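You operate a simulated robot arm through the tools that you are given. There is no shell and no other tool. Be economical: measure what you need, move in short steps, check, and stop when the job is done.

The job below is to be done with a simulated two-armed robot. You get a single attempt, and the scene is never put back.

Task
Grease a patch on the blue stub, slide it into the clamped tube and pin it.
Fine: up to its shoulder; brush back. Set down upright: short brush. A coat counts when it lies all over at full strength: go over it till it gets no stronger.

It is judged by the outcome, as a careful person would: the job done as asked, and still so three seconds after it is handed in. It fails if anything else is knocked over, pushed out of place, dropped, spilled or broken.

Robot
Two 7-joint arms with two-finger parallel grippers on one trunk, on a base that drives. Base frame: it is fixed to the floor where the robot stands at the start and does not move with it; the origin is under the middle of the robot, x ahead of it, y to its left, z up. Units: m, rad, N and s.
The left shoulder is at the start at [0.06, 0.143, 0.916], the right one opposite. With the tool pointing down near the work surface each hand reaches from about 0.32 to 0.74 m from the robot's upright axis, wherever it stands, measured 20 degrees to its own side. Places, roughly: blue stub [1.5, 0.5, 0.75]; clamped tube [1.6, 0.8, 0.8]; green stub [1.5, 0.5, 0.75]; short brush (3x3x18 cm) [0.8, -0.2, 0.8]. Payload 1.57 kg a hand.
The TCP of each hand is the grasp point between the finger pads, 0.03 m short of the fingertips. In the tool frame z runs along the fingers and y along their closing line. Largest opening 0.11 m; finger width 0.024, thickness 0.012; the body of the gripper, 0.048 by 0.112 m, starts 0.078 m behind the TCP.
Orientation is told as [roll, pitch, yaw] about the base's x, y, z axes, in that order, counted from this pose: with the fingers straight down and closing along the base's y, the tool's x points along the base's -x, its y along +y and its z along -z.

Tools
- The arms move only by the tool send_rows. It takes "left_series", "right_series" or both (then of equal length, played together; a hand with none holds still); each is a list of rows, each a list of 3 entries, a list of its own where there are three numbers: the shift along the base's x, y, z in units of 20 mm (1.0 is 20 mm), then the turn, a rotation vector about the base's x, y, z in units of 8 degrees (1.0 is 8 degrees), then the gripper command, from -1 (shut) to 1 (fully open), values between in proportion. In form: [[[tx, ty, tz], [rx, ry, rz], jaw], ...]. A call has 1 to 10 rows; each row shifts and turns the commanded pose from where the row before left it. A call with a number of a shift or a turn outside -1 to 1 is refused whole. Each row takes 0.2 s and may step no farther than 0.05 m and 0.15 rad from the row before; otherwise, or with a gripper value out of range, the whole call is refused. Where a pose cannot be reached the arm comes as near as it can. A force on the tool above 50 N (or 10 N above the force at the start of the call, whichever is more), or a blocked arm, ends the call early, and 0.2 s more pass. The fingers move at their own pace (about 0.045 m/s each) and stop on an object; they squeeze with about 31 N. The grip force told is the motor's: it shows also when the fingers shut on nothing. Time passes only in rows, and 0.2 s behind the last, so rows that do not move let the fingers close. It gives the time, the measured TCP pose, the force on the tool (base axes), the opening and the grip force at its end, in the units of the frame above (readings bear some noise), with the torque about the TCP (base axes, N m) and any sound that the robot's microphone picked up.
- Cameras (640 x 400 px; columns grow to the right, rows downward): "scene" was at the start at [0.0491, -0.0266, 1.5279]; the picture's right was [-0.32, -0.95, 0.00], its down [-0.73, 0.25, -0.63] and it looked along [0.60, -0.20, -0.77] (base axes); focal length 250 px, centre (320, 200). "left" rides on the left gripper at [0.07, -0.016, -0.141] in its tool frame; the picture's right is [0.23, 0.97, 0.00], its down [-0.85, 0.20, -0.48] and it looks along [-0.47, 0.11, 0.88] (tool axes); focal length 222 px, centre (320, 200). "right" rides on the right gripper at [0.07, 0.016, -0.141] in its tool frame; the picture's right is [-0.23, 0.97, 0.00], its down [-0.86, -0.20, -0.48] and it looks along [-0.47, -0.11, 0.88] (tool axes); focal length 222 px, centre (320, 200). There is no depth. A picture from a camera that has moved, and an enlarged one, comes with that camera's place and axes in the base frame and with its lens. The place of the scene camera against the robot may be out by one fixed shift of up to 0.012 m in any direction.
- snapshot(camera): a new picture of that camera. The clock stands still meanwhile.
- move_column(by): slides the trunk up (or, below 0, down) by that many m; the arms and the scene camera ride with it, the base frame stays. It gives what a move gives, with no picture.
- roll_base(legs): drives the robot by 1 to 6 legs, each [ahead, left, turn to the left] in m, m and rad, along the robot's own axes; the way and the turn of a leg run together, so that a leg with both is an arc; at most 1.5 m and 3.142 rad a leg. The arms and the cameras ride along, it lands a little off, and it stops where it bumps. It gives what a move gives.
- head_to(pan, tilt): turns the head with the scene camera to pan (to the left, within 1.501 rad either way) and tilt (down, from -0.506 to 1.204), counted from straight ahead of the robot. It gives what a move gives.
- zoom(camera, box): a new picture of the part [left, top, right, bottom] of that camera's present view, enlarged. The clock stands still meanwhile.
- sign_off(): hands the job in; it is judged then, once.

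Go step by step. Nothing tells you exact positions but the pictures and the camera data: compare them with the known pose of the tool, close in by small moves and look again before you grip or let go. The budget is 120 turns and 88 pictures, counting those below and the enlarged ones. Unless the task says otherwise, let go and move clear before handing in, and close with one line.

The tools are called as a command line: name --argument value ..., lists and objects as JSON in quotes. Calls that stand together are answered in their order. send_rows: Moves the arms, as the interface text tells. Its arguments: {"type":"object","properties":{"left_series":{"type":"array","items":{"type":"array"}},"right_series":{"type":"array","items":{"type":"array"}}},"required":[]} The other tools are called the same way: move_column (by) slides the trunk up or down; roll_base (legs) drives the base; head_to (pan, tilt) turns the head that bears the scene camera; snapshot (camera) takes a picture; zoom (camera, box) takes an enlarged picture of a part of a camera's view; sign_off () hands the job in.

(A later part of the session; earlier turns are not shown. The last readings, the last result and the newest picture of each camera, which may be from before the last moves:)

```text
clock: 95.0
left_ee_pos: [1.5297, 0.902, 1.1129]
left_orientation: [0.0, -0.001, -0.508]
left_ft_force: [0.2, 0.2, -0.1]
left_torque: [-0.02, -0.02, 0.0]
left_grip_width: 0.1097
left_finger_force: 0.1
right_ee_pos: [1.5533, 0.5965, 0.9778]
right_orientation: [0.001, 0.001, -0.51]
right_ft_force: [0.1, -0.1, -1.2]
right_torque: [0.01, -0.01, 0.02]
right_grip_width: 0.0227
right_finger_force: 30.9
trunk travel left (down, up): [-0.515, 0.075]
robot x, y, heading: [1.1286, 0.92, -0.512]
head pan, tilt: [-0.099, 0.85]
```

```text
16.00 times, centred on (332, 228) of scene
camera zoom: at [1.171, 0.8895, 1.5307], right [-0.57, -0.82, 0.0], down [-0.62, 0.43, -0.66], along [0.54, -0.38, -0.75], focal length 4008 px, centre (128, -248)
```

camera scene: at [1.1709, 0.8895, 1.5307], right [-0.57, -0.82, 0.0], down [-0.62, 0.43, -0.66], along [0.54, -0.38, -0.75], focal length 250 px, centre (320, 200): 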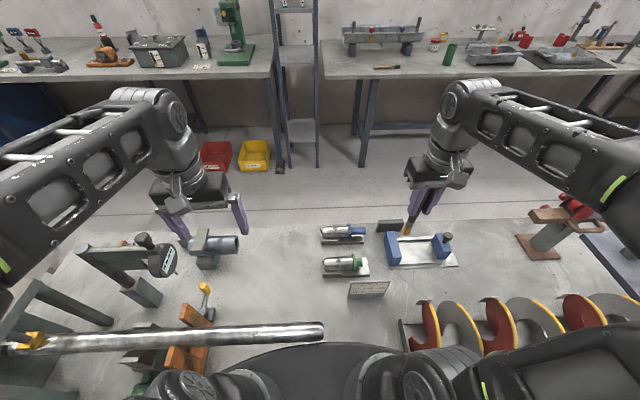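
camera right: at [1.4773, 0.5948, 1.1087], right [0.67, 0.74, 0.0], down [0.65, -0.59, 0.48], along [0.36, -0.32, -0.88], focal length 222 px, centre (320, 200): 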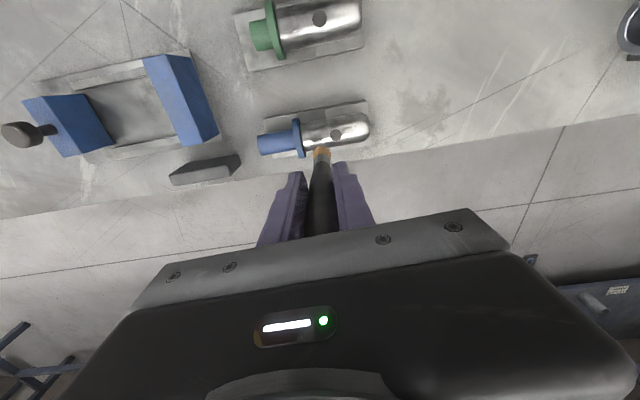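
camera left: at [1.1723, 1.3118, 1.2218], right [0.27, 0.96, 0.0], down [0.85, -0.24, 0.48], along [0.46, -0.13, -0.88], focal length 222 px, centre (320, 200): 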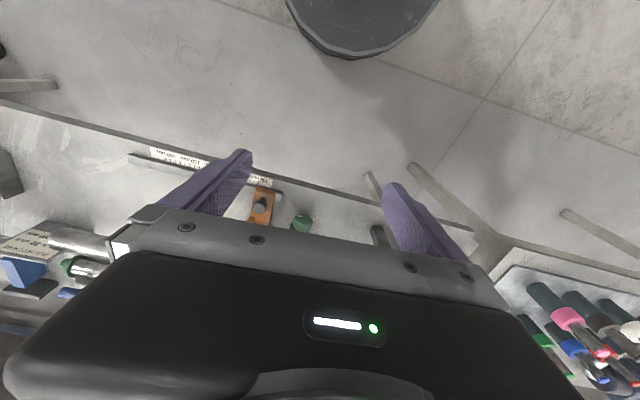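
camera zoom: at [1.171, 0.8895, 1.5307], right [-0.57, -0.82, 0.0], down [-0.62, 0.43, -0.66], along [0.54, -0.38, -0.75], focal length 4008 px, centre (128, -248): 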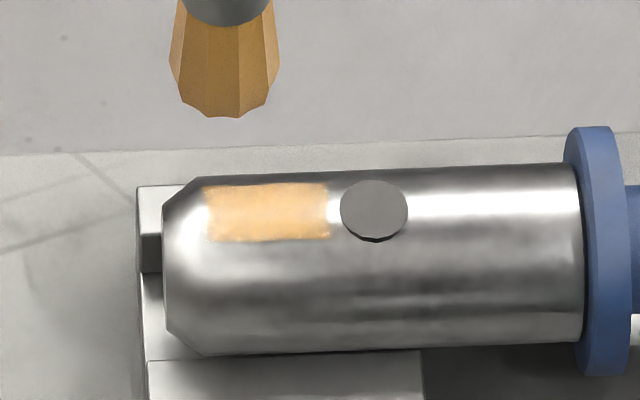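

The forward edge of the patch is still thinner. I'll do more strokes on that side.

send_rows --right_series '[[[0.25, -0.17, -1], [0, 0, 0], -1], [[0, 0, -1], [0, 0, 0], -1], [[-0.2, -0.29, -0.05], [0, 0, 0], -1], [[-0.2, -0.29, 0], [0, 0, 0], -1], [[-0.2, -0.29, 0], [0, 0, 0], -1], [[0.12, -0.08, -0.05], [0, 0, 0], -1], [[0.2, 0.29, 0], [0, 0, 0], -1], [[0.2, 0.29, 0], [0, 0, 0], -1], [[0.2, 0.29, 0], [0, 0, 0], -1], [[-0.12, 0.08, 0.05], [0, 0, 0], -1]]'

send_rows --right_series '[[[-0.2, -0.29, 0], [0, 0, 0], -1], [[-0.2, -0.29, 0], [0, 0, 0], -1], [[-0.2, -0.29, 0], [0, 0, 0], -1], [[0.12, -0.08, -0.05], [0, 0, 0], -1], [[0.2, 0.29, 0], [0, 0, 0], -1], [[0.2, 0.29, 0], [0, 0, 0], -1], [[0.2, 0.29, 0], [0, 0, 0], -1], [[0, 0, 1], [0, 0, 0], -1], [[-0.37, 0.25, 1], [0, 0, 0], -1]]'

zoom --camera "right" --box '[290, 120, 340, 155]'

zoom --camera "scene" --box '[316, 218, 348, 238]'

```text
clock: 97.2
left_ee_pos: [1.5298, 0.9018, 1.1128]
left_orientation: [0.0, -0.002, -0.509]
left_ft_force: [-0.6, 0.4, -0.9]
left_torque: [0.04, 0.01, 0.0]
left_grip_width: 0.1099
left_finger_force: 0.0
right_ee_pos: [1.5579, 0.5955, 0.9348]
right_orientation: [0.002, -0.004, -0.509]
right_ft_force: [1.2, 0.2, 2.1]
right_torque: [-0.05, -0.17, -0.02]
right_grip_width: 0.0228
right_finger_force: 31.1
trunk travel left (down, up): [-0.515, 0.075]
robot x, y, heading: [1.1275, 0.9225, -0.506]
head pan, tilt: [-0.099, 0.85]
```

```text
clock: 99.2
left_ee_pos: [1.5286, 0.9015, 1.1126]
left_orientation: [0.0, -0.002, -0.508]
left_ft_force: [-0.4, -0.7, 0.2]
left_torque: [0.03, -0.01, -0.02]
left_grip_width: 0.1099
left_finger_force: 0.0
right_ee_pos: [1.5537, 0.5982, 0.9746]
right_orientation: [0.0, -0.003, -0.509]
right_ft_force: [-0.8, 0.5, -0.4]
right_torque: [0.01, 0.04, 0.0]
right_grip_width: 0.0227
right_finger_force: 31.4
trunk travel left (down, up): [-0.515, 0.075]
robot x, y, heading: [1.1278, 0.9176, -0.506]
head pan, tilt: [-0.099, 0.85]
```

```text
11.43 times, centred on (315, 138) of right
camera zoom: at [1.5002, 0.6467, 1.1165], right [0.67, 0.74, 0.0], down [0.65, -0.59, 0.48], along [0.36, -0.32, -0.88], focal length 2538 px, centre (377, 914)
```

zoom: 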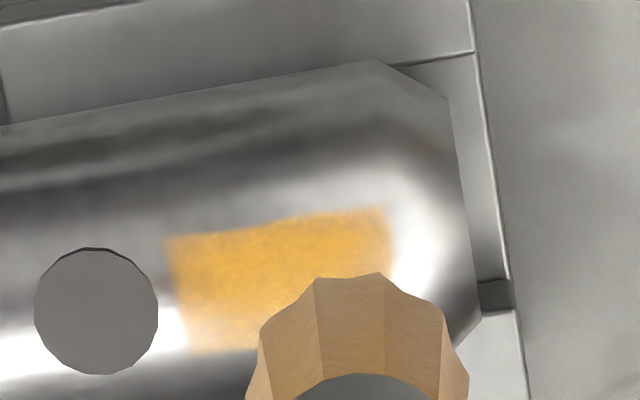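

```text
16.00 times, centred on (332, 228) of scene
camera zoom: at [1.171, 0.8893, 1.5306], right [-0.57, -0.82, 0.0], down [-0.62, 0.43, -0.66], along [0.54, -0.38, -0.75], focal length 4008 px, centre (128, -248)
```

zoom: 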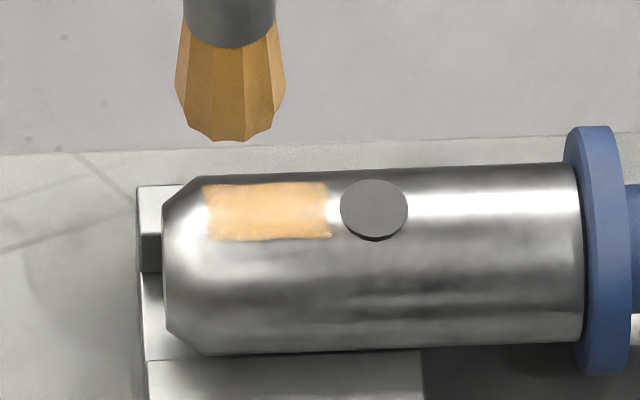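

Nearly there. I'll give it two more full passes, including both ends and both edges, then look once.

send_rows --right_series '[[[0.03, 0.05, -1], [0, 0, 0], -1], [[0, 0, -1], [0, 0, 0], -1], [[-0.24, -0.36, -0.03], [0, 0, 0], -1], [[-0.24, -0.36, 0], [0, 0, 0], -1], [[-0.24, -0.36, 0], [0, 0, 0], -1], [[0.2, -0.14, -0.03], [0, 0, 0], -1], [[0.24, 0.36, 0], [0, 0, 0], -1], [[0.24, 0.36, 0], [0, 0, 0], -1], [[0.24, 0.36, 0], [0, 0, 0], -1], [[0.12, -0.08, -0.05], [0, 0, 0], -1]]'

send_rows --right_series '[[[-0.24, -0.36, 0], [0, 0, 0], -1], [[-0.24, -0.36, 0], [0, 0, 0], -1], [[-0.24, -0.36, 0], [0, 0, 0], -1], [[0.12, -0.08, -0.06], [0, 0, 0], -1], [[0.24, 0.36, 0], [0, 0, 0], -1], [[0.24, 0.36, 0], [0, 0, 0], -1], [[0.24, 0.36, 0], [0, 0, 0], -1], [[-0.24, -0.36, 0], [0, 0, 0], -1], [[-0.24, -0.36, 0], [0, 0, 0], -1], [[-0.24, -0.36, 0], [0, 0, 0], -1]]'

send_rows --right_series '[[[-0.44, 0.3, 0.12], [0, 0, 0], -1], [[0.24, 0.36, 0], [0, 0, 0], -1], [[0.24, 0.36, 0], [0, 0, 0], -1], [[0.24, 0.36, 0], [0, 0, 0], -1], [[-0.2, 0.14, -0.02], [0, 0, 0], -1], [[-0.24, -0.36, 0], [0, 0, 0], -1], [[-0.24, -0.36, 0], [0, 0, 0], -1], [[-0.24, -0.36, 0], [0, 0, 0], -1], [[0, 0, 1], [0, 0, 0], -1], [[0, 0, 1], [0, 0, 0], -1]]'

zoom --camera "scene" --box '[320, 218, 344, 234]'

zoom --camera "right" --box '[295, 110, 395, 160]'

```text
clock: 101.4
left_ee_pos: [1.5276, 0.9021, 1.1138]
left_orientation: [0.001, -0.003, -0.511]
left_ft_force: [0.1, 0.1, -0.7]
left_torque: [0.0, 0.01, 0.0]
left_grip_width: 0.1099
left_finger_force: 0.1
right_ee_pos: [1.5589, 0.5933, 0.9334]
right_orientation: [-0.002, -0.001, -0.511]
right_ft_force: [-10.8, -8.4, 23.2]
right_torque: [-0.94, 1.3, 0.05]
right_grip_width: 0.0231
right_finger_force: 30.6
trunk travel left (down, up): [-0.515, 0.075]
robot x, y, heading: [1.126, 0.9199, -0.507]
head pan, tilt: [-0.099, 0.85]
```

```text
clock: 103.6
left_ee_pos: [1.5292, 0.9024, 1.1131]
left_orientation: [0.0, -0.001, -0.507]
left_ft_force: [-0.6, -0.1, 0.3]
left_torque: [0.01, 0.0, 0.02]
left_grip_width: 0.1098
left_finger_force: 0.0
right_ee_pos: [1.5492, 0.5725, 0.9318]
right_orientation: [0.001, -0.002, -0.51]
right_ft_force: [3.3, 3.8, 8.9]
right_torque: [0.42, -0.27, 0.01]
right_grip_width: 0.0227
right_finger_force: 31.1
trunk travel left (down, up): [-0.515, 0.075]
robot x, y, heading: [1.1278, 0.926, -0.511]
head pan, tilt: [-0.099, 0.85]
```

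```text
clock: 105.8
left_ee_pos: [1.5296, 0.9029, 1.1134]
left_orientation: [-0.001, -0.002, -0.509]
left_ft_force: [0.3, -0.6, 0.0]
left_torque: [0.0, 0.04, -0.03]
left_grip_width: 0.1101
left_finger_force: 0.0
right_ee_pos: [1.5355, 0.5811, 0.9738]
right_orientation: [-0.001, -0.003, -0.508]
right_ft_force: [-0.6, 0.2, -1.0]
right_torque: [0.01, 0.02, -0.02]
right_grip_width: 0.0225
right_finger_force: 31.5
trunk travel left (down, up): [-0.515, 0.075]
robot x, y, heading: [1.1219, 0.9209, -0.506]
head pan, tilt: [-0.099, 0.85]
```

```text
16.00 times, centred on (332, 226) of scene
camera zoom: at [1.1711, 0.8898, 1.5307], right [-0.57, -0.82, 0.0], down [-0.62, 0.43, -0.66], along [0.54, -0.38, -0.75], focal length 4008 px, centre (128, -216)
```

zoom: 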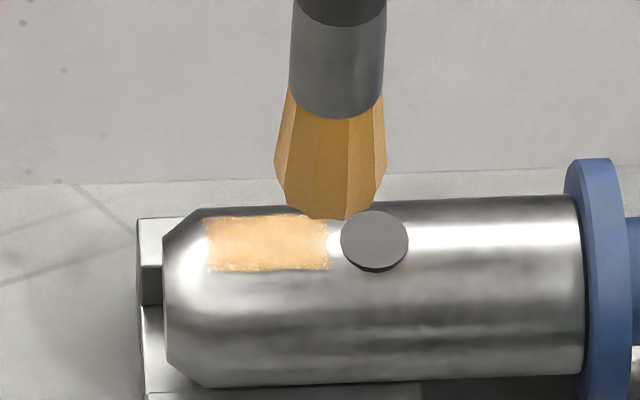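

```text
6.40 times, centred on (345, 135) of right
camera zoom: at [1.482, 0.6293, 1.1149], right [0.67, 0.74, 0.0], down [0.65, -0.59, 0.48], along [0.36, -0.32, -0.88], focal length 1422 px, centre (160, 616)
```

zoom: 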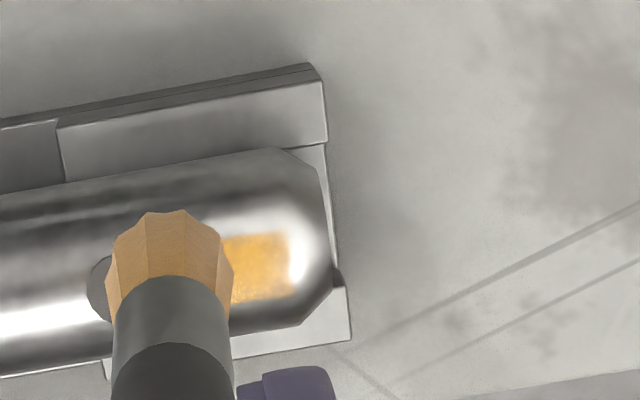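

The near-side lower edge of the patch looks speckled. I'll add strokes along that edge with a bit more side offset.

send_rows --right_series '[[[-0.15, 0.1, -1], [0, 0, 0], -1], [[0, 0, -1.0], [0, 0, 0], -1], [[0.26, 0.38, -0.1], [0, 0, 0], -1], [[0.26, 0.38, 0], [0, 0, 0], -1], [[0.24, 0.36, 0], [0, 0, 0], -1], [[0.06, 0.08, 0], [0, 0, 0], -1], [[-0.26, -0.38, 0], [0, 0, 0], -1], [[-0.26, -0.38, 0], [0, 0, 0], -1], [[-0.3, -0.44, 0], [0, 0, 0], -1]]'

send_rows --right_series '[[[0.13, -0.09, 0.04], [0, 0, 0], -1], [[0.26, 0.38, 0], [0, 0, 0], -1], [[0.26, 0.38, 0], [0, 0, 0], -1], [[0.3, 0.44, 0], [0, 0, 0], -1], [[0.17, -0.12, 0.04], [0, 0, 0], -1], [[-0.26, -0.38, 0], [0, 0, 0], -1], [[-0.26, -0.38, 0], [0, 0, 0], -1], [[-0.26, -0.38, 0], [0, 0, 0], -1], [[0.17, -0.12, 0], [0, 0, 0], -1]]'

send_rows --right_series '[[[0.26, 0.38, 0], [0, 0, 0], -1], [[0.26, 0.38, 0], [0, 0, 0], -1], [[0.26, 0.38, 0], [0, 0, 0], -1], [[0.2, -0.14, -0.06], [0, 0, 0], -1], [[-0.26, -0.38, 0], [0, 0, 0], -1], [[-0.26, -0.38, 0], [0, 0, 0], -1], [[-0.26, -0.38, 0], [0, 0, 0], -1], [[-0.4, -0.6, 1], [0, 0, 0], -1], [[-0.4, -0.6, 1], [0, 0, 0], -1]]'

zoom --camera "scene" --box '[320, 218, 344, 234]'

zoom --camera "right" --box '[320, 110, 380, 150]'

```text
clock: 107.8
left_ee_pos: [1.5294, 0.9026, 1.1125]
left_orientation: [0.001, -0.002, -0.507]
left_ft_force: [0.0, 0.3, -0.9]
left_torque: [0.0, -0.01, 0.02]
left_grip_width: 0.1103
left_finger_force: 0.0
right_ee_pos: [1.5309, 0.5823, 0.9316]
right_orientation: [-0.001, -0.004, -0.51]
right_ft_force: [-0.6, 0.6, -0.7]
right_torque: [-0.03, 0.0, -0.03]
right_grip_width: 0.0225
right_finger_force: 30.6
trunk travel left (down, up): [-0.515, 0.075]
robot x, y, heading: [1.1305, 0.9191, -0.511]
head pan, tilt: [-0.099, 0.85]
```

```text
clock: 109.8
left_ee_pos: [1.5285, 0.9027, 1.1126]
left_orientation: [0.0, -0.002, -0.509]
left_ft_force: [-0.8, 0.2, 0.0]
left_torque: [0.01, 0.01, 0.0]
left_grip_width: 0.1102
left_finger_force: 0.1
right_ee_pos: [1.5432, 0.5768, 0.9348]
right_orientation: [0.0, -0.001, -0.511]
right_ft_force: [0.9, 0.4, 0.3]
right_torque: [0.01, -0.02, -0.03]
right_grip_width: 0.0224
right_finger_force: 31.1
trunk travel left (down, up): [-0.515, 0.075]
robot x, y, heading: [1.1279, 0.9204, -0.511]
head pan, tilt: [-0.099, 0.85]
```

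```text
clock: 111.8
left_ee_pos: [1.5301, 0.9028, 1.1138]
left_orientation: [0.001, -0.003, -0.508]
left_ft_force: [-0.2, 0.2, -0.3]
left_torque: [-0.02, 0.01, 0.02]
left_grip_width: 0.1099
left_finger_force: 0.2
right_ee_pos: [1.5302, 0.5504, 0.9733]
right_orientation: [0.0, -0.002, -0.508]
right_ft_force: [-0.8, -0.3, -1.1]
right_torque: [0.01, 0.01, 0.05]
right_grip_width: 0.0229
right_finger_force: 30.9
trunk travel left (down, up): [-0.515, 0.075]
robot x, y, heading: [1.1248, 0.9205, -0.509]
head pan, tilt: [-0.099, 0.85]
```

```text
16.00 times, centred on (332, 226) of scene
camera zoom: at [1.1711, 0.8897, 1.5307], right [-0.57, -0.82, 0.0], down [-0.62, 0.43, -0.66], along [0.54, -0.38, -0.75], focal length 4008 px, centre (128, -216)
```

zoom: 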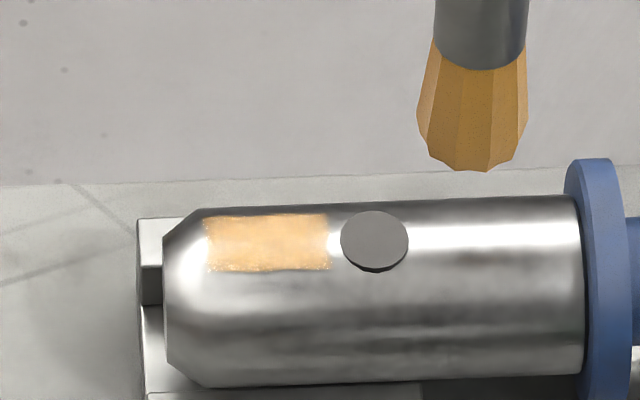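

```text
10.00 times, centred on (350, 130) of right
camera zoom: at [1.4759, 0.5987, 1.1143], right [0.67, 0.74, 0.0], down [0.65, -0.59, 0.48], along [0.36, -0.32, -0.88], focal length 2221 px, centre (20, 900)
```

zoom: 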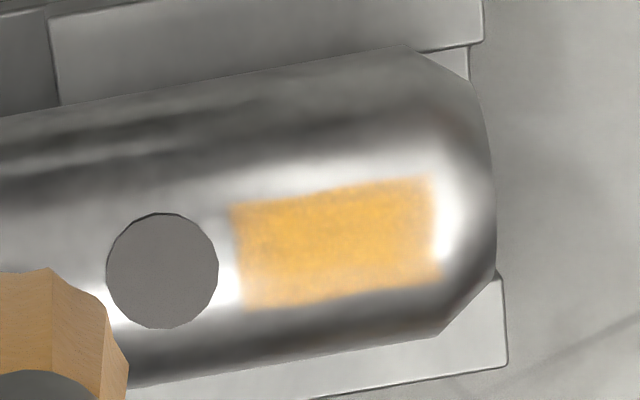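

The coat is now nearly uniform, only the forward edge is a touch paler. One last set of strokes there.

send_rows --right_series '[[[0.37, 0.54, 0], [0, 0, 0], -1], [[0.37, 0.54, 0], [0, 0, 0], -1], [[0, 0, -1], [0, 0, 0], -1], [[0, 0, -0.96], [0, 0, 0], -1], [[0.25, 0.37, 0], [0, 0, 0], -1], [[0.25, 0.37, 0], [0, 0, 0], -1], [[0.25, 0.37, 0], [0, 0, 0], -1], [[0.14, -0.09, -0.08], [0, 0, 0], -1], [[-0.25, -0.37, 0], [0, 0, 0], -1], [[-0.25, -0.37, 0], [0, 0, 0], -1]]'

send_rows --right_series '[[[-0.25, -0.37, 0], [0, 0, 0], -1], [[0.08, -0.06, -0.06], [0, 0, 0], -1], [[0.25, 0.37, 0], [0, 0, 0], -1], [[0.25, 0.37, 0], [0, 0, 0], -1], [[0.25, 0.37, 0], [0, 0, 0], -1], [[-0.15, 0.1, 0.09], [0, 0, 0], -1], [[-0.25, -0.37, 0], [0, 0, 0], -1], [[-0.25, -0.37, 0], [0, 0, 0], -1], [[-0.4, -0.6, 1], [0, 0, 0], -1], [[-0.5, -0.74, 1], [0, 0, 0], -1]]'

zoom --camera "right" --box '[320, 110, 380, 150]'

```text
clock: 114.0
left_ee_pos: [1.5275, 0.9034, 1.1129]
left_orientation: [-0.001, -0.002, -0.507]
left_ft_force: [-0.2, 1.2, 0.5]
left_torque: [0.02, 0.03, 0.01]
left_grip_width: 0.1104
left_finger_force: 0.0
right_ee_pos: [1.5527, 0.5791, 0.9326]
right_orientation: [0.002, -0.005, -0.506]
right_ft_force: [2.0, 2.0, 5.8]
right_torque: [0.16, -0.17, 0.03]
right_grip_width: 0.0227
right_finger_force: 31.2
trunk travel left (down, up): [-0.515, 0.075]
robot x, y, heading: [1.1271, 0.9194, -0.508]
head pan, tilt: [-0.099, 0.85]
```

```text
clock: 116.2
left_ee_pos: [1.5289, 0.9024, 1.1125]
left_orientation: [-0.002, -0.001, -0.507]
left_ft_force: [0.1, -0.6, 0.3]
left_torque: [-0.04, -0.02, -0.01]
left_grip_width: 0.11
left_finger_force: 0.1
right_ee_pos: [1.5343, 0.5517, 0.973]
right_orientation: [0.0, -0.003, -0.508]
right_ft_force: [0.1, -0.7, -0.3]
right_torque: [0.02, -0.03, 0.01]
right_grip_width: 0.0224
right_finger_force: 31.5
trunk travel left (down, up): [-0.515, 0.075]
robot x, y, heading: [1.1264, 0.9244, -0.505]
head pan, tilt: [-0.099, 0.85]
```

```text
10.00 times, centred on (350, 130) of right
camera zoom: at [1.4803, 0.6001, 1.1143], right [0.67, 0.74, 0.0], down [0.65, -0.59, 0.48], along [0.36, -0.32, -0.88], focal length 2221 px, centre (20, 900)
```

zoom: 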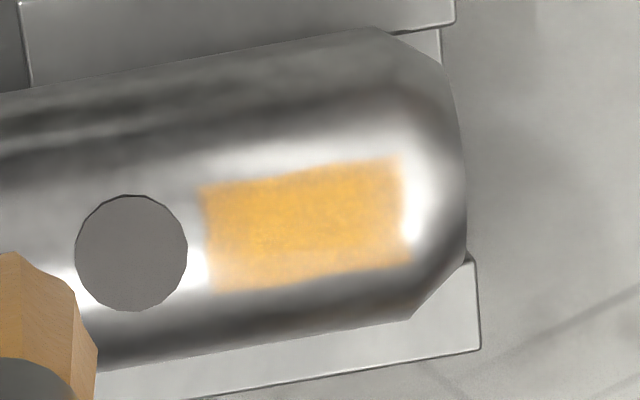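

The coat looks even and no longer changes. Now I raise the right hand and park it to the right with the brush, and start turning the left hand to grip the stub handle crosswise.

send_rows --right_series '[[[0, 0, 1], [0, 0, 0], -1], [[0, 0, 1], [0, 0, 0], -1], [[0, 0, 1], [0, 0, 0], -1], [[-1, -0.46, 1], [0, 0, 0], -1], [[-1, -0.46, 1], [0, 0, 0], -1], [[-1, -0.46, 1], [0, 0, 0], -1], [[-1, -0.46, 0], [0, 0, 0], -1], [[-1, -0.46, 0], [0, 0, 0], -1], [[-1, -0.46, 0], [0, 0, 0], -1], [[-1, -0.46, 0], [0, 0, 0], -1]]' --left_series '[[[0, 0, 0], [0, 0, 1], 1], [[0, 0, 0], [0, 0, 1], 1], [[0, 0, 0], [0, 0, 1], 1], [[0, 0, 0], [0, 0, 1], 1], [[0, 0, 0], [0, 0, 1], 1], [[0, 0, 0], [0, 0, 1], 1], [[0, 0, 0], [0, 0, 1], 1], [[0, 0, 0], [0, 0, 1], 1], [[0, 0, 0], [0, 0, 1], 1], [[0, 0, 0], [0, 0, 1], 1]]'

send_rows --right_series '[[[-1, -0.46, 0], [0, 0, 0], -1], [[-1, -0.46, 0], [0, 0, 0], -1], [[-1, -0.46, 0], [0, 0, 0], -1], [[-1, -0.46, 0], [0, 0, 0], -1], [[-1, -0.46, 0], [0, 0, 0], -1], [[-1, -0.46, 0], [0, 0, 0], -1], [[-1, -0.46, 0], [0, 0, 0], -1], [[0, 0, 0], [0, 0, 0], -1], [[0, 0, 0], [0, 0, 0], -1], [[0, 0, 0], [0, 0, 0], -1]]' --left_series '[[[0, 0, 0], [0, 0, 0.62], 1], [[0, -1, 0], [0, 0, 0], 1], [[0, -1, 0], [0, 0, 0], 1], [[0, -1, 0], [0, 0, 0], 1], [[0, -1, 0], [0, 0, 0], 1], [[0, -1, 0], [0, 0, 0], 1], [[0, -1, 0], [0, 0, 0], 1], [[0, -1, 0], [0, 0, 0], 1], [[0, -1, 0], [0, 0, 0], 1], [[0, -1, 0], [0, 0, 0], 1]]'

```text
clock: 118.4
left_ee_pos: [1.5289, 0.9025, 1.1124]
left_orientation: [0.0, 0.001, 0.891]
left_ft_force: [0.1, -0.3, -0.5]
left_torque: [-0.03, 0.06, -0.01]
left_grip_width: 0.1101
left_finger_force: 0.1
right_ee_pos: [1.3927, 0.4863, 1.0903]
right_orientation: [0.002, -0.001, -0.507]
right_ft_force: [-0.5, 0.7, -0.6]
right_torque: [0.02, -0.04, -0.01]
right_grip_width: 0.0227
right_finger_force: 31.0
trunk travel left (down, up): [-0.515, 0.075]
robot x, y, heading: [1.1268, 0.9187, -0.508]
head pan, tilt: [-0.099, 0.85]
```

```text
clock: 120.6
left_ee_pos: [1.5315, 0.765, 1.1129]
left_orientation: [-0.008, 0.008, 0.97]
left_ft_force: [-0.1, 0.3, 0.5]
left_torque: [0.03, -0.02, -0.02]
left_grip_width: 0.1099
left_finger_force: 0.0
left hand out of reach, approached as far as the arm can: row 8, 9, 10
right_ee_pos: [1.2529, 0.4233, 1.0925]
right_orientation: [0.0, -0.004, -0.509]
right_ft_force: [0.2, 0.3, -1.0]
right_torque: [-0.02, 0.02, 0.02]
right_grip_width: 0.0227
right_finger_force: 31.5
trunk travel left (down, up): [-0.515, 0.075]
robot x, y, heading: [1.1299, 0.9177, -0.512]
head pan, tilt: [-0.099, 0.85]
```

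The left hand is at its reach limit at this height, so I'll shift the robot 0.15 m right to have the stub more in front, then lower the left hand.

roll_base --legs '[[0, -0.15, 0]]'

send_rows --left_series '[[[0, -1, -0.7], [0, 0, 0], 0.6], [[0, -1, -0.7], [0, 0, 0], 0.6], [[0.2, -1, -0.7], [0, 0, 0], 0.6], [[0.2, -1, -0.7], [0, 0, 0], 0.6], [[0.2, -1, -0.7], [0, 0, 0], 0.6], [[0.2, -1, -0.7], [0, 0, 0], 0.6]]'

snapshot --camera "left"

```text
clock: 121.5
left_ee_pos: [1.5148, 0.735, 1.1131]
left_orientation: [-0.009, 0.007, 0.971]
left_ft_force: [-0.7, 0.2, -0.2]
left_torque: [0.02, -0.02, 0.0]
left_grip_width: 0.1102
left_finger_force: 0.0
right_ee_pos: [1.2378, 0.3931, 1.0931]
right_orientation: [0.0, -0.003, -0.506]
right_ft_force: [-0.6, 0.5, -0.9]
right_torque: [0.0, 0.03, 0.03]
right_grip_width: 0.0226
right_finger_force: 31.0
trunk travel left (down, up): [-0.515, 0.075]
robot x, y, heading: [1.1097, 0.8906, -0.505]
head pan, tilt: [-0.099, 0.85]
stopped in leg 1: the robot was blocked; the commanded pose is now the measured one
```

```text
clock: 122.9
left_ee_pos: [1.5298, 0.6156, 1.0281]
left_orientation: [-0.007, 0.008, 0.97]
left_ft_force: [0.3, -0.1, 0.7]
left_torque: [0.04, -0.02, 0.03]
left_grip_width: 0.0878
left_finger_force: 0.0
right_ee_pos: [1.2375, 0.392, 1.094]
right_orientation: [0.0, -0.003, -0.506]
right_ft_force: [-0.1, -0.3, -0.1]
right_torque: [-0.01, 0.01, 0.01]
right_grip_width: 0.0227
right_finger_force: 31.3
trunk travel left (down, up): [-0.515, 0.075]
robot x, y, heading: [1.1089, 0.8926, -0.506]
head pan, tilt: [-0.099, 0.85]
```

```text
19 pictures are left
camera left: at [1.5041, 0.5501, 1.1698], right [-0.93, 0.36, -0.01], down [0.32, 0.82, 0.47], along [0.18, 0.44, -0.88], focal length 222 px, centre (320, 200)
```

left: 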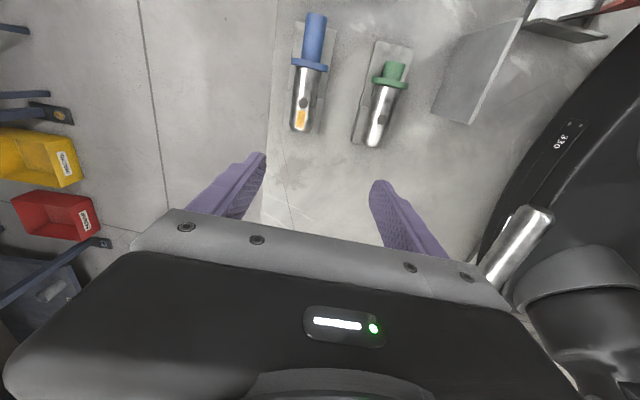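

The base was blocked after a few centimetres. I'll check with the scene camera what it met.

head_to --pan 0.0 --tilt 1.15

snapshot --camera "scene"

```text
clock: 123.7
left_ee_pos: [1.5295, 0.6154, 1.0282]
left_orientation: [-0.006, 0.007, 0.971]
left_ft_force: [-0.1, 0.6, 0.4]
left_torque: [0.0, 0.0, 0.0]
left_grip_width: 0.0881
left_finger_force: 0.0
right_ee_pos: [1.2361, 0.3934, 1.095]
right_orientation: [0.0, -0.003, -0.509]
right_ft_force: [0.2, -0.4, -1.0]
right_torque: [-0.01, 0.01, 0.01]
right_grip_width: 0.0225
right_finger_force: 31.0
trunk travel left (down, up): [-0.515, 0.075]
robot x, y, heading: [1.1072, 0.8951, -0.512]
head pan, tilt: [0.0, 1.15]
```

```text
18 pictures are left
camera scene: at [1.1421, 0.8746, 1.5099], right [-0.49, -0.87, 0.0], down [-0.8, 0.44, -0.41], along [0.36, -0.2, -0.91], focal length 250 px, centre (320, 200)
```

scene: 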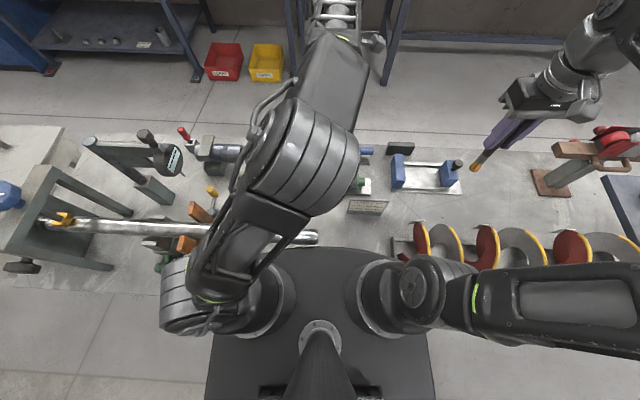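

The torso sits between the shaft end and the flight rack, and probably touched the rack on the right; nothing looks shifted. I'll raise the trunk for clearance, ease 3 cm back left, and leave the base there.

move_column --by 0.07

roll_base --legs '[[0, 0.03, 0]]'

send_rows --left_series '[[[-0.3, -0.8, -0.8], [0, 0, 0], 0.6], [[-0.3, -0.8, -0.8], [0, 0, 0], 0.6], [[-0.3, -0.8, -0.8], [0, 0, 0], 0.6], [[-0.3, -0.8, -0.8], [0, 0, 0], 0.6], [[-0.3, -0.8, -0.8], [0, 0, 0], 0.6], [[-0.3, -0.8, -0.8], [0, 0, 0], 0.6], [[-0.3, -0.8, -0.8], [0, 0, 0], 0.6], [[0, 0, -0.8], [0, 0, 0], 0.6]]'

snapshot --camera "left"

```text
clock: 124.8
left_ee_pos: [1.5278, 0.6162, 1.0996]
left_orientation: [-0.01, 0.007, 0.97]
left_ft_force: [0.2, -0.3, -1.6]
left_torque: [-0.02, -0.04, 0.01]
left_grip_width: 0.088
left_finger_force: 0.1
right_ee_pos: [1.2347, 0.3945, 1.1632]
right_orientation: [-0.002, -0.005, -0.507]
right_ft_force: [0.1, -0.1, -0.8]
right_torque: [0.0, 0.0, 0.01]
right_grip_width: 0.0226
right_finger_force: 30.9
trunk travel left (down, up): [-0.585, 0.005]
robot x, y, heading: [1.1102, 0.8923, -0.505]
head pan, tilt: [0.0, 1.15]
```

```text
clock: 125.6
left_ee_pos: [1.5436, 0.6434, 1.099]
left_orientation: [-0.012, 0.006, 0.97]
left_ft_force: [-0.6, 0.2, -0.3]
left_torque: [0.0, 0.02, -0.05]
left_grip_width: 0.0879
left_finger_force: 0.0
right_ee_pos: [1.2495, 0.4215, 1.164]
right_orientation: [-0.001, -0.006, -0.507]
right_ft_force: [0.5, -0.9, -0.6]
right_torque: [-0.02, -0.02, -0.02]
right_grip_width: 0.0229
right_finger_force: 31.1
trunk travel left (down, up): [-0.585, 0.005]
robot x, y, heading: [1.127, 0.9156, -0.508]
head pan, tilt: [0.0, 1.15]
```

```text
clock: 127.4
left_ee_pos: [1.5014, 0.5294, 0.9696]
left_orientation: [-0.011, 0.009, 0.97]
left_ft_force: [0.2, 0.7, -1.1]
left_torque: [-0.01, 0.03, 0.03]
left_grip_width: 0.0881
left_finger_force: 0.0
right_ee_pos: [1.249, 0.422, 1.1653]
right_orientation: [0.001, -0.004, -0.506]
right_ft_force: [0.0, -0.5, 0.1]
right_torque: [-0.03, 0.01, -0.01]
right_grip_width: 0.0227
right_finger_force: 31.2
trunk travel left (down, up): [-0.585, 0.005]
robot x, y, heading: [1.1233, 0.9166, -0.503]
head pan, tilt: [0.0, 1.15]
```

```text
17 pictures are left
camera left: at [1.475, 0.4638, 1.1129], right [-0.93, 0.36, -0.01], down [0.32, 0.82, 0.47], along [0.18, 0.44, -0.88], focal length 222 px, centre (320, 200)
```

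left: 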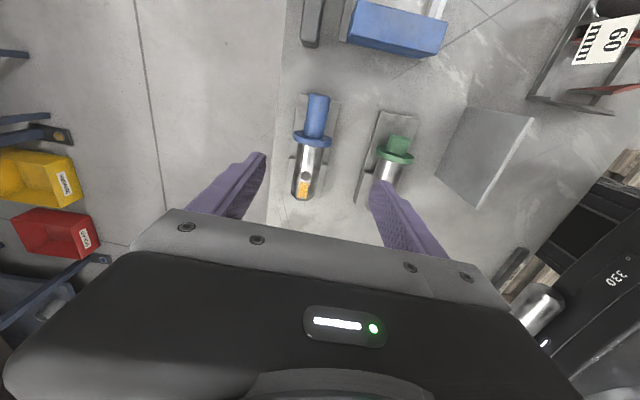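

The left hand is nearly over the handle (centre about (1.500, 0.502)). I'll shift, trim the yaw and descend most of the way.

send_rows --left_series '[[[-0.03, -0.7, 0], [0, 0, 0.18], 0.6], [[-0.03, -0.67, 0], [0, 0, 0], 0.6], [[0, 0, -1], [0, 0, 0], 0.6], [[0, 0, -1], [0, 0, 0], 0.6], [[0, 0, -1], [0, 0, 0], 0.6], [[0, 0, -1], [0, 0, 0], 0.6], [[0, 0, -1], [0, 0, 0], 0.6], [[0, 0, -1], [0, 0, 0], 0.6]]'

snapshot --camera "left"

```text
clock: 129.2
left_ee_pos: [1.5005, 0.5029, 0.851]
left_orientation: [-0.011, 0.005, 0.995]
left_ft_force: [-0.1, 0.1, -0.2]
left_torque: [0.05, 0.0, 0.03]
left_grip_width: 0.0878
left_finger_force: 0.1
right_ee_pos: [1.2493, 0.4225, 1.1655]
right_orientation: [0.0, -0.006, -0.507]
right_ft_force: [-0.2, 0.6, -0.6]
right_torque: [0.01, -0.05, 0.0]
right_grip_width: 0.0228
right_finger_force: 31.5
trunk travel left (down, up): [-0.585, 0.005]
robot x, y, heading: [1.1272, 0.9173, -0.51]
head pan, tilt: [0.0, 1.15]
```

```text
16 pictures are left
camera left: at [1.4755, 0.4376, 0.9932], right [-0.94, 0.34, -0.01], down [0.3, 0.83, 0.47], along [0.17, 0.44, -0.88], focal length 222 px, centre (320, 200)
```

left: 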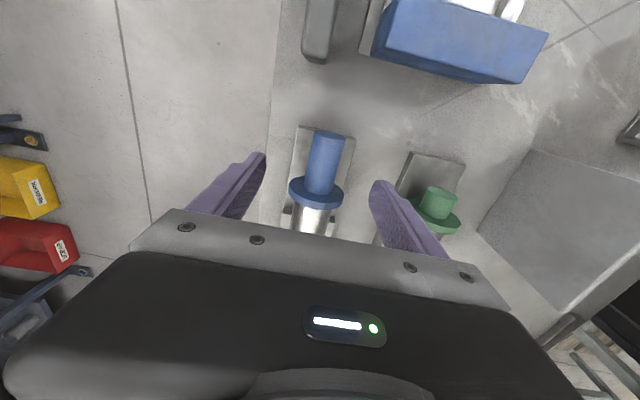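

Well aligned with the handle. I'll descend to it and close the fingers.

send_rows --left_series '[[[0, 0, -1], [0, 0, 0], 0.6], [[0, 0, -1], [0, 0, 0], 0.6], [[0, 0, -0.8], [0, 0, 0], 0.6], [[0, 0, -0.4], [0, 0, 0], 0.6]]'

send_rows --left_series '[[[0, 0, 0], [0, 0, 0], -1], [[0, 0, 0], [0, 0, 0], -1], [[0, 0, 0], [0, 0, 0], -1], [[0, 0, 0], [0, 0, 0], -1], [[0, 0, 0], [0, 0, 0], -1], [[0, 0, 0], [0, 0, 0], -1]]'

```text
clock: 130.2
left_ee_pos: [1.5122, 0.528, 0.8033]
left_orientation: [-0.013, 0.008, 0.995]
left_ft_force: [-0.4, -0.1, -0.5]
left_torque: [0.0, -0.01, -0.03]
left_grip_width: 0.0881
left_finger_force: 0.0
left hand out of reach, approached as far as the arm can: row 1, 2, 3, 4
right_ee_pos: [1.25, 0.4211, 1.1645]
right_orientation: [-0.001, -0.004, -0.507]
right_ft_force: [0.1, -0.5, -0.5]
right_torque: [0.0, 0.01, 0.0]
right_grip_width: 0.0226
right_finger_force: 30.5
trunk travel left (down, up): [-0.585, 0.005]
robot x, y, heading: [1.1231, 0.9197, -0.505]
head pan, tilt: [0.0, 1.15]
```

```text
clock: 131.6
left_ee_pos: [1.5135, 0.5287, 0.8044]
left_orientation: [-0.019, 0.008, 0.997]
left_ft_force: [21.7, -15.0, 0.1]
left_torque: [-0.14, -0.24, -0.13]
left_grip_width: 0.0537
left_finger_force: 30.8
right_ee_pos: [1.2495, 0.4212, 1.1647]
right_orientation: [0.001, -0.006, -0.505]
right_ft_force: [-0.5, 0.2, -1.4]
right_torque: [-0.02, -0.01, -0.02]
right_grip_width: 0.0228
right_finger_force: 31.1
trunk travel left (down, up): [-0.585, 0.005]
robot x, y, heading: [1.1257, 0.9158, -0.51]
head pan, tilt: [0.0, 1.15]
```

That was out of reach, and the hand stopped short and closed on the shoulder flange instead. I'll open right away and lift back to the reachable pose.

send_rows --left_series '[[[0, 0, 0], [0, 0, 0], 0.6], [[0, 0, 0], [0, 0, 0], 0.6], [[0, 0, 0], [0, 0, 0], 0.6], [[0, 0, 0], [0, 0, 0], 0.6], [[0, 0, 0.6], [0, 0, 0], 0.6], [[0, 0, 0.6], [0, 0, 0], 0.6], [[0, 0, 0.6], [0, 0, 0], 0.6], [[-0.3, -0.6, 0.6], [0, 0, 0], 0.6], [[-0.3, -0.6, 0], [0, 0, 0], 0.6]]'

snapshot --camera "left"

```text
clock: 133.6
left_ee_pos: [1.4993, 0.5039, 0.8532]
left_orientation: [-0.012, 0.008, 0.995]
left_ft_force: [-0.1, 0.1, -0.5]
left_torque: [-0.01, 0.01, 0.0]
left_grip_width: 0.088
left_finger_force: 0.1
right_ee_pos: [1.2497, 0.4208, 1.1652]
right_orientation: [0.001, -0.005, -0.505]
right_ft_force: [0.0, 0.6, -0.3]
right_torque: [0.0, 0.0, -0.01]
right_grip_width: 0.0224
right_finger_force: 30.7
trunk travel left (down, up): [-0.585, 0.005]
robot x, y, heading: [1.1287, 0.9165, -0.511]
head pan, tilt: [0.0, 1.15]
```

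```text
15 pictures are left
camera left: at [1.4741, 0.4381, 0.9959], right [-0.94, 0.34, -0.01], down [0.3, 0.83, 0.47], along [0.17, 0.44, -0.88], focal length 222 px, centre (320, 200)
```

left: 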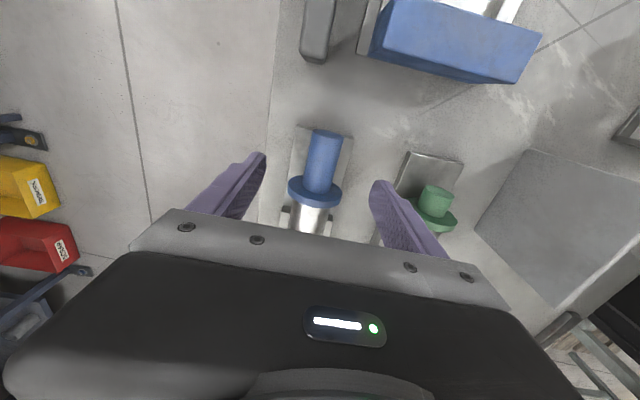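

The stub is still in place. I'll lower the trunk so the hand comes straight down onto the handle.

move_column --by -0.066

```text
clock: 134.7
left_ee_pos: [1.5004, 0.5028, 0.7903]
left_orientation: [-0.012, 0.009, 0.995]
left_ft_force: [0.2, 6.5, 33.1]
left_torque: [1.39, 1.21, -0.25]
left_grip_width: 0.0907
left_finger_force: 2.1
right_ee_pos: [1.25, 0.4212, 1.0989]
right_orientation: [-0.002, -0.005, -0.507]
right_ft_force: [0.2, 0.2, -2.3]
right_torque: [0.0, -0.01, 0.01]
right_grip_width: 0.023
right_finger_force: 31.7
trunk travel left (down, up): [-0.519, 0.071]
robot x, y, heading: [1.1259, 0.9198, -0.507]
head pan, tilt: [0.0, 1.15]
```

A fingertip has met the bench top: so the bench is near z 0.757 and the stub's axis is at about 0.805. I'll raise the hand 15 mm and then close on the handle.

send_rows --left_series '[[[0, 0, 0.4], [0, 0, 0], 0.6], [[-0.1, -0.16, 0.45], [0, 0, 0], 0.6], [[0, 0, 0], [0, 0, 0], 0.6]]'

```text
clock: 135.5
left_ee_pos: [1.4977, 0.5018, 0.8048]
left_orientation: [-0.008, 0.007, 0.996]
left_ft_force: [-0.8, 0.5, 0.4]
left_torque: [-0.01, 0.0, -0.01]
left_grip_width: 0.088
left_finger_force: 0.1
right_ee_pos: [1.2494, 0.4201, 1.0984]
right_orientation: [0.001, -0.004, -0.507]
right_ft_force: [0.6, 0.1, -0.9]
right_torque: [0.03, 0.02, 0.04]
right_grip_width: 0.023
right_finger_force: 30.9
trunk travel left (down, up): [-0.519, 0.071]
robot x, y, heading: [1.1258, 0.9163, -0.506]
head pan, tilt: [0.0, 1.15]
```

send_rows --left_series '[[[0, 0, 0], [0, 0, 0], -1], [[0, 0, 0], [0, 0, 0], -1], [[0, 0, 0], [0, 0, 0], -1], [[0, 0, 0], [0, 0, 0], -1], [[0, 0, 0], [0, 0, 0], -1], [[0, 0, 0], [0, 0, 0], -1]]'

snapshot --camera "left"

```text
clock: 136.9
left_ee_pos: [1.4972, 0.5026, 0.8044]
left_orientation: [-0.008, 0.006, 0.996]
left_ft_force: [-4.6, 4.1, 2.3]
left_torque: [0.21, 0.44, 0.44]
left_grip_width: 0.024
left_finger_force: 31.3
right_ee_pos: [1.2504, 0.4207, 1.0981]
right_orientation: [-0.001, -0.004, -0.505]
right_ft_force: [-0.9, 0.0, -0.7]
right_torque: [-0.03, 0.04, 0.0]
right_grip_width: 0.0227
right_finger_force: 30.6
trunk travel left (down, up): [-0.519, 0.071]
robot x, y, heading: [1.1256, 0.9197, -0.512]
head pan, tilt: [0.0, 1.15]
```

```text
14 pictures are left
camera left: at [1.4728, 0.4356, 0.9465], right [-0.94, 0.34, -0.01], down [0.3, 0.83, 0.47], along [0.16, 0.44, -0.88], focal length 222 px, centre (320, 200)
```

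left: 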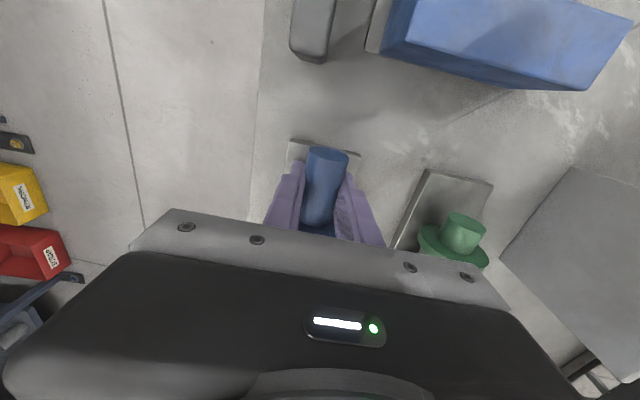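

The handle is firmly held (24 mm). I estimate the tube's mouth near (1.662, 0.868, 0.831), with its axis almost parallel to the stub. I'll lift the stub and bring it in front of the mouth.

send_rows --left_series '[[[0, 0, 0.45], [0, 0, 0], -1], [[0, 0, 0.45], [0, 0, 0], -1], [[0, 0, 0.45], [0, 0, 0], -1], [[0.35, 1, 0], [0, 0, 0], -1], [[0.35, 1, 0], [0, 0, 0], -1], [[0.35, 1, 0], [0, 0, 0], -1], [[0.35, 1, 0], [0, 0, 0], -1], [[0.35, 1, 0], [0, 0, 0], -1], [[0.35, 1, 0], [0, 0, 0], -1], [[0.35, 1, 0], [0, 0, 0], -1]]'

send_rows --left_series '[[[0.35, 1, 0], [0, 0, 0], -1], [[0.35, 1, 0], [0, 0, 0], -1], [[0.35, 1, 0], [0, 0, 0], -1], [[0.35, 1, 0], [0, 0, 0], -1], [[0.35, 0.8, 0], [0, 0, 0], -1], [[0, 0, 0], [0, 0, 0], -1]]'

head_to --pan 0.2 --tilt 0.85

snapshot --camera "scene"

```text
clock: 139.1
left_ee_pos: [1.5459, 0.6424, 0.8319]
left_orientation: [-0.01, 0.009, 0.995]
left_ft_force: [-0.6, 0.4, -9.4]
left_torque: [-0.43, 0.26, 0.02]
left_grip_width: 0.0238
left_finger_force: 30.9
right_ee_pos: [1.2506, 0.4217, 1.0984]
right_orientation: [-0.001, -0.003, -0.506]
right_ft_force: [-0.1, -0.2, -0.2]
right_torque: [0.03, 0.02, 0.02]
right_grip_width: 0.0227
right_finger_force: 31.1
trunk travel left (down, up): [-0.519, 0.071]
robot x, y, heading: [1.1243, 0.9189, -0.509]
head pan, tilt: [0.0, 1.15]
```

```text
clock: 140.5
left_ee_pos: [1.5822, 0.7376, 0.8318]
left_orientation: [-0.009, 0.007, 0.995]
left_ft_force: [-1.0, 0.6, -10.1]
left_torque: [-0.4, 0.3, 0.01]
left_grip_width: 0.0238
left_finger_force: 30.6
right_ee_pos: [1.2504, 0.4202, 1.0984]
right_orientation: [-0.001, -0.002, -0.505]
right_ft_force: [1.1, -0.2, -1.5]
right_torque: [0.0, 0.02, -0.02]
right_grip_width: 0.0225
right_finger_force: 30.4
trunk travel left (down, up): [-0.519, 0.071]
robot x, y, heading: [1.1252, 0.9145, -0.508]
head pan, tilt: [0.0, 1.15]
```

```text
clock: 141.3
left_ee_pos: [1.5826, 0.7372, 0.832]
left_orientation: [-0.009, 0.007, 0.994]
left_ft_force: [0.3, 0.8, -9.9]
left_torque: [-0.44, 0.27, -0.02]
left_grip_width: 0.024
left_finger_force: 30.8
right_ee_pos: [1.2494, 0.4207, 1.0993]
right_orientation: [-0.002, -0.002, -0.505]
right_ft_force: [0.4, 0.1, -0.5]
right_torque: [0.0, 0.0, 0.01]
right_grip_width: 0.0228
right_finger_force: 30.7
trunk travel left (down, up): [-0.519, 0.071]
robot x, y, heading: [1.1284, 0.9129, -0.509]
head pan, tilt: [0.201, 0.85]
```

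```text
13 pictures are left
camera scene: at [1.1772, 0.9078, 1.5347], right [-0.3, -0.95, 0.0], down [-0.72, 0.23, -0.66], along [0.63, -0.2, -0.75], focal length 250 px, centre (320, 200)
```

scene: 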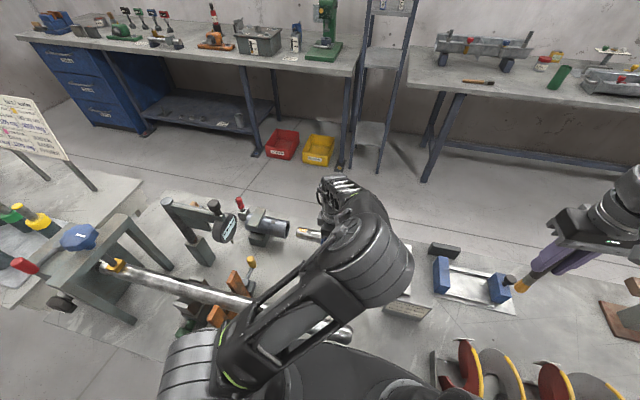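

The stub's nose is in front of the tube mouth and visible past the arm. I'll enlarge to compare the axes.

zoom --camera "scene" --box '[240, 205, 336, 265]'

```text
6.67 times, centred on (288, 235) of scene
camera zoom: at [1.1772, 0.9078, 1.5347], right [-0.3, -0.95, 0.0], down [-0.72, 0.23, -0.66], along [0.63, -0.2, -0.75], focal length 1670 px, centre (533, -33)
```

zoom: 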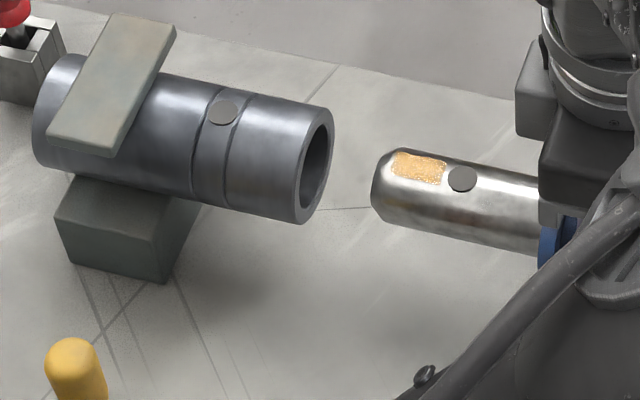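

In this view the axes are collinear to about 1 mm and the gap is about 3 cm. Depth is less sure, so I'll nudge slightly and advance gently while watching the forces.

send_rows --left_series '[[[-0.1, 0.07, 0.23], [0, 0, 0], -1], [[0.272, 0.42, 0], [0, 0, 0], -1], [[0.272, 0.42, 0], [0, 0, 0], -1], [[0.272, 0.42, 0], [0, 0, 0], -1], [[0.136, 0.21, 0], [0, 0, 0], -1], [[0.136, 0.21, 0], [0, 0, 0], -1], [[0, 0, 0], [0, 0, 0], -1]]'

zoom --camera "scene" --box '[240, 205, 336, 265]'

```text
clock: 142.9
left_ee_pos: [1.6002, 0.7704, 0.8363]
left_orientation: [-0.009, 0.007, 0.992]
left_ft_force: [-16.8, -13.3, 0.5]
left_torque: [0.24, -0.16, 0.73]
left_grip_width: 0.0235
left_finger_force: 30.9
right_ee_pos: [1.2486, 0.4186, 1.0974]
right_orientation: [0.002, -0.003, -0.509]
right_ft_force: [0.3, 0.5, -1.0]
right_torque: [-0.01, 0.02, -0.01]
right_grip_width: 0.0226
right_finger_force: 30.9
trunk travel left (down, up): [-0.519, 0.071]
robot x, y, heading: [1.1258, 0.9175, -0.504]
head pan, tilt: [0.201, 0.85]
```

```text
6.67 times, centred on (288, 235) of scene
camera zoom: at [1.176, 0.9056, 1.5349], right [-0.3, -0.95, 0.0], down [-0.71, 0.23, -0.66], along [0.63, -0.2, -0.75], focal length 1670 px, centre (533, -33)
```

zoom: 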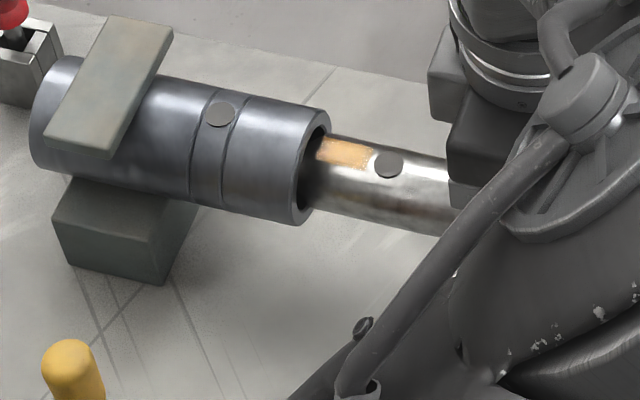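

The lip pushes the stub up and toward the robot, so the stub sits a bit low and too far forward. I'll back off slightly, shift up and inward, and try again.

send_rows --left_series '[[[-0.11, -0.17, 0], [0, 0, 0], -1], [[-0.12, 0.08, 0.2], [0, 0, 0], -1], [[0.11, 0.17, 0], [0, 0, 0], -1], [[0.11, 0.17, 0], [0, 0, 0], -1], [[0, 0, 0], [0, 0, 0], -1]]'

```text
clock: 144.1
left_ee_pos: [1.6008, 0.7766, 0.8399]
left_orientation: [-0.008, 0.004, 0.995]
left_ft_force: [-0.3, -0.3, -10.0]
left_torque: [-0.38, 0.28, 0.02]
left_grip_width: 0.0241
left_finger_force: 31.3
right_ee_pos: [1.2493, 0.4185, 1.0966]
right_orientation: [0.002, -0.004, -0.505]
right_ft_force: [-0.3, -0.8, -0.6]
right_torque: [-0.03, 0.0, -0.02]
right_grip_width: 0.0226
right_finger_force: 31.1
trunk travel left (down, up): [-0.519, 0.071]
robot x, y, heading: [1.1228, 0.9172, -0.51]
head pan, tilt: [0.201, 0.85]
```

Free again. I'll advance in small steps.

send_rows --left_series '[[[0.11, 0.17, 0], [0, 0, 0], -1], [[0.11, 0.17, 0], [0, 0, 0], -1], [[0.11, 0.17, 0], [0, 0, 0], -1], [[0, 0, 0], [0, 0, 0], -1]]'

```text
clock: 145.1
left_ee_pos: [1.6071, 0.7875, 0.8407]
left_orientation: [-0.008, 0.005, 0.995]
left_ft_force: [0.1, 0.3, -10.2]
left_torque: [-0.4, 0.25, -0.01]
left_grip_width: 0.024
left_finger_force: 30.9
right_ee_pos: [1.2491, 0.4188, 1.0978]
right_orientation: [0.002, -0.003, -0.504]
right_ft_force: [-1.0, 0.1, -0.5]
right_torque: [0.0, -0.02, 0.02]
right_grip_width: 0.0226
right_finger_force: 30.3
trunk travel left (down, up): [-0.519, 0.071]
robot x, y, heading: [1.1254, 0.9176, -0.511]
head pan, tilt: [0.201, 0.85]
```

send_rows --left_series '[[[0.11, 0.17, 0], [0, 0, 0], -1], [[0.11, 0.17, 0], [0, 0, 0], -1], [[0.11, 0.17, 0], [0, 0, 0], -1], [[0.11, 0.17, 0], [0, 0, 0], -1], [[0.11, 0.17, 0], [0, 0, 0], -1], [[0, 0, 0], [0, 0, 0], -1]]'

```text
clock: 146.5
left_ee_pos: [1.6179, 0.8026, 0.8394]
left_orientation: [-0.008, 0.005, 0.994]
left_ft_force: [0.6, -0.3, -9.1]
left_torque: [-0.42, 0.28, -0.01]
left_grip_width: 0.0237
left_finger_force: 30.6
right_ee_pos: [1.2491, 0.4209, 1.0973]
right_orientation: [0.0, -0.004, -0.508]
right_ft_force: [-0.1, -0.1, -1.1]
right_torque: [0.01, 0.05, -0.01]
right_grip_width: 0.0225
right_finger_force: 30.9
trunk travel left (down, up): [-0.519, 0.071]
robot x, y, heading: [1.1253, 0.9183, -0.508]
head pan, tilt: [0.201, 0.85]
```

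The stub slides in freely with no side force. I'll continue.

send_rows --left_series '[[[0.11, 0.17, 0], [0, 0, 0], -1], [[0.11, 0.17, 0], [0, 0, 0], -1], [[0.11, 0.17, 0], [0, 0, 0], -1], [[0.11, 0.17, 0], [0, 0, 0], -1], [[0.11, 0.17, 0], [0, 0, 0], -1], [[0.11, 0.17, 0], [0, 0, 0], -1], [[0, 0, 0], [0, 0, 0], -1]]'

zoom --camera "scene" --box '[240, 205, 336, 265]'

```text
clock: 148.1
left_ee_pos: [1.6312, 0.8235, 0.8388]
left_orientation: [-0.009, 0.005, 0.994]
left_ft_force: [0.5, 1.0, -9.5]
left_torque: [-0.43, 0.28, 0.0]
left_grip_width: 0.0237
left_finger_force: 31.1
right_ee_pos: [1.2495, 0.4192, 1.098]
right_orientation: [0.002, -0.004, -0.506]
right_ft_force: [-0.5, -0.1, -0.9]
right_torque: [0.0, 0.0, -0.02]
right_grip_width: 0.0224
right_finger_force: 30.5
trunk travel left (down, up): [-0.519, 0.071]
robot x, y, heading: [1.1217, 0.9211, -0.509]
head pan, tilt: [0.201, 0.85]
```

```text
6.67 times, centred on (288, 235) of scene
camera zoom: at [1.1759, 0.9054, 1.5348], right [-0.3, -0.95, 0.0], down [-0.71, 0.23, -0.66], along [0.63, -0.2, -0.75], focal length 1670 px, centre (533, -33)
```

zoom: 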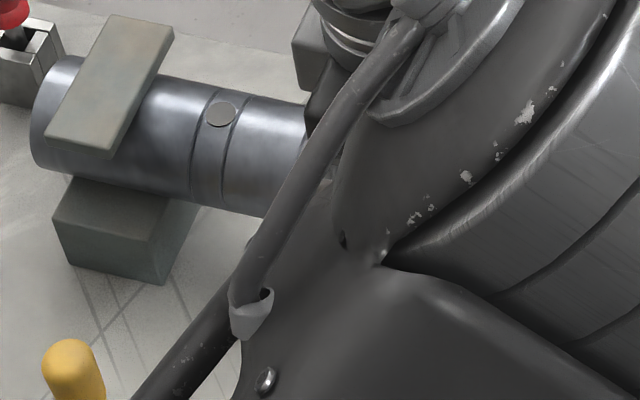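

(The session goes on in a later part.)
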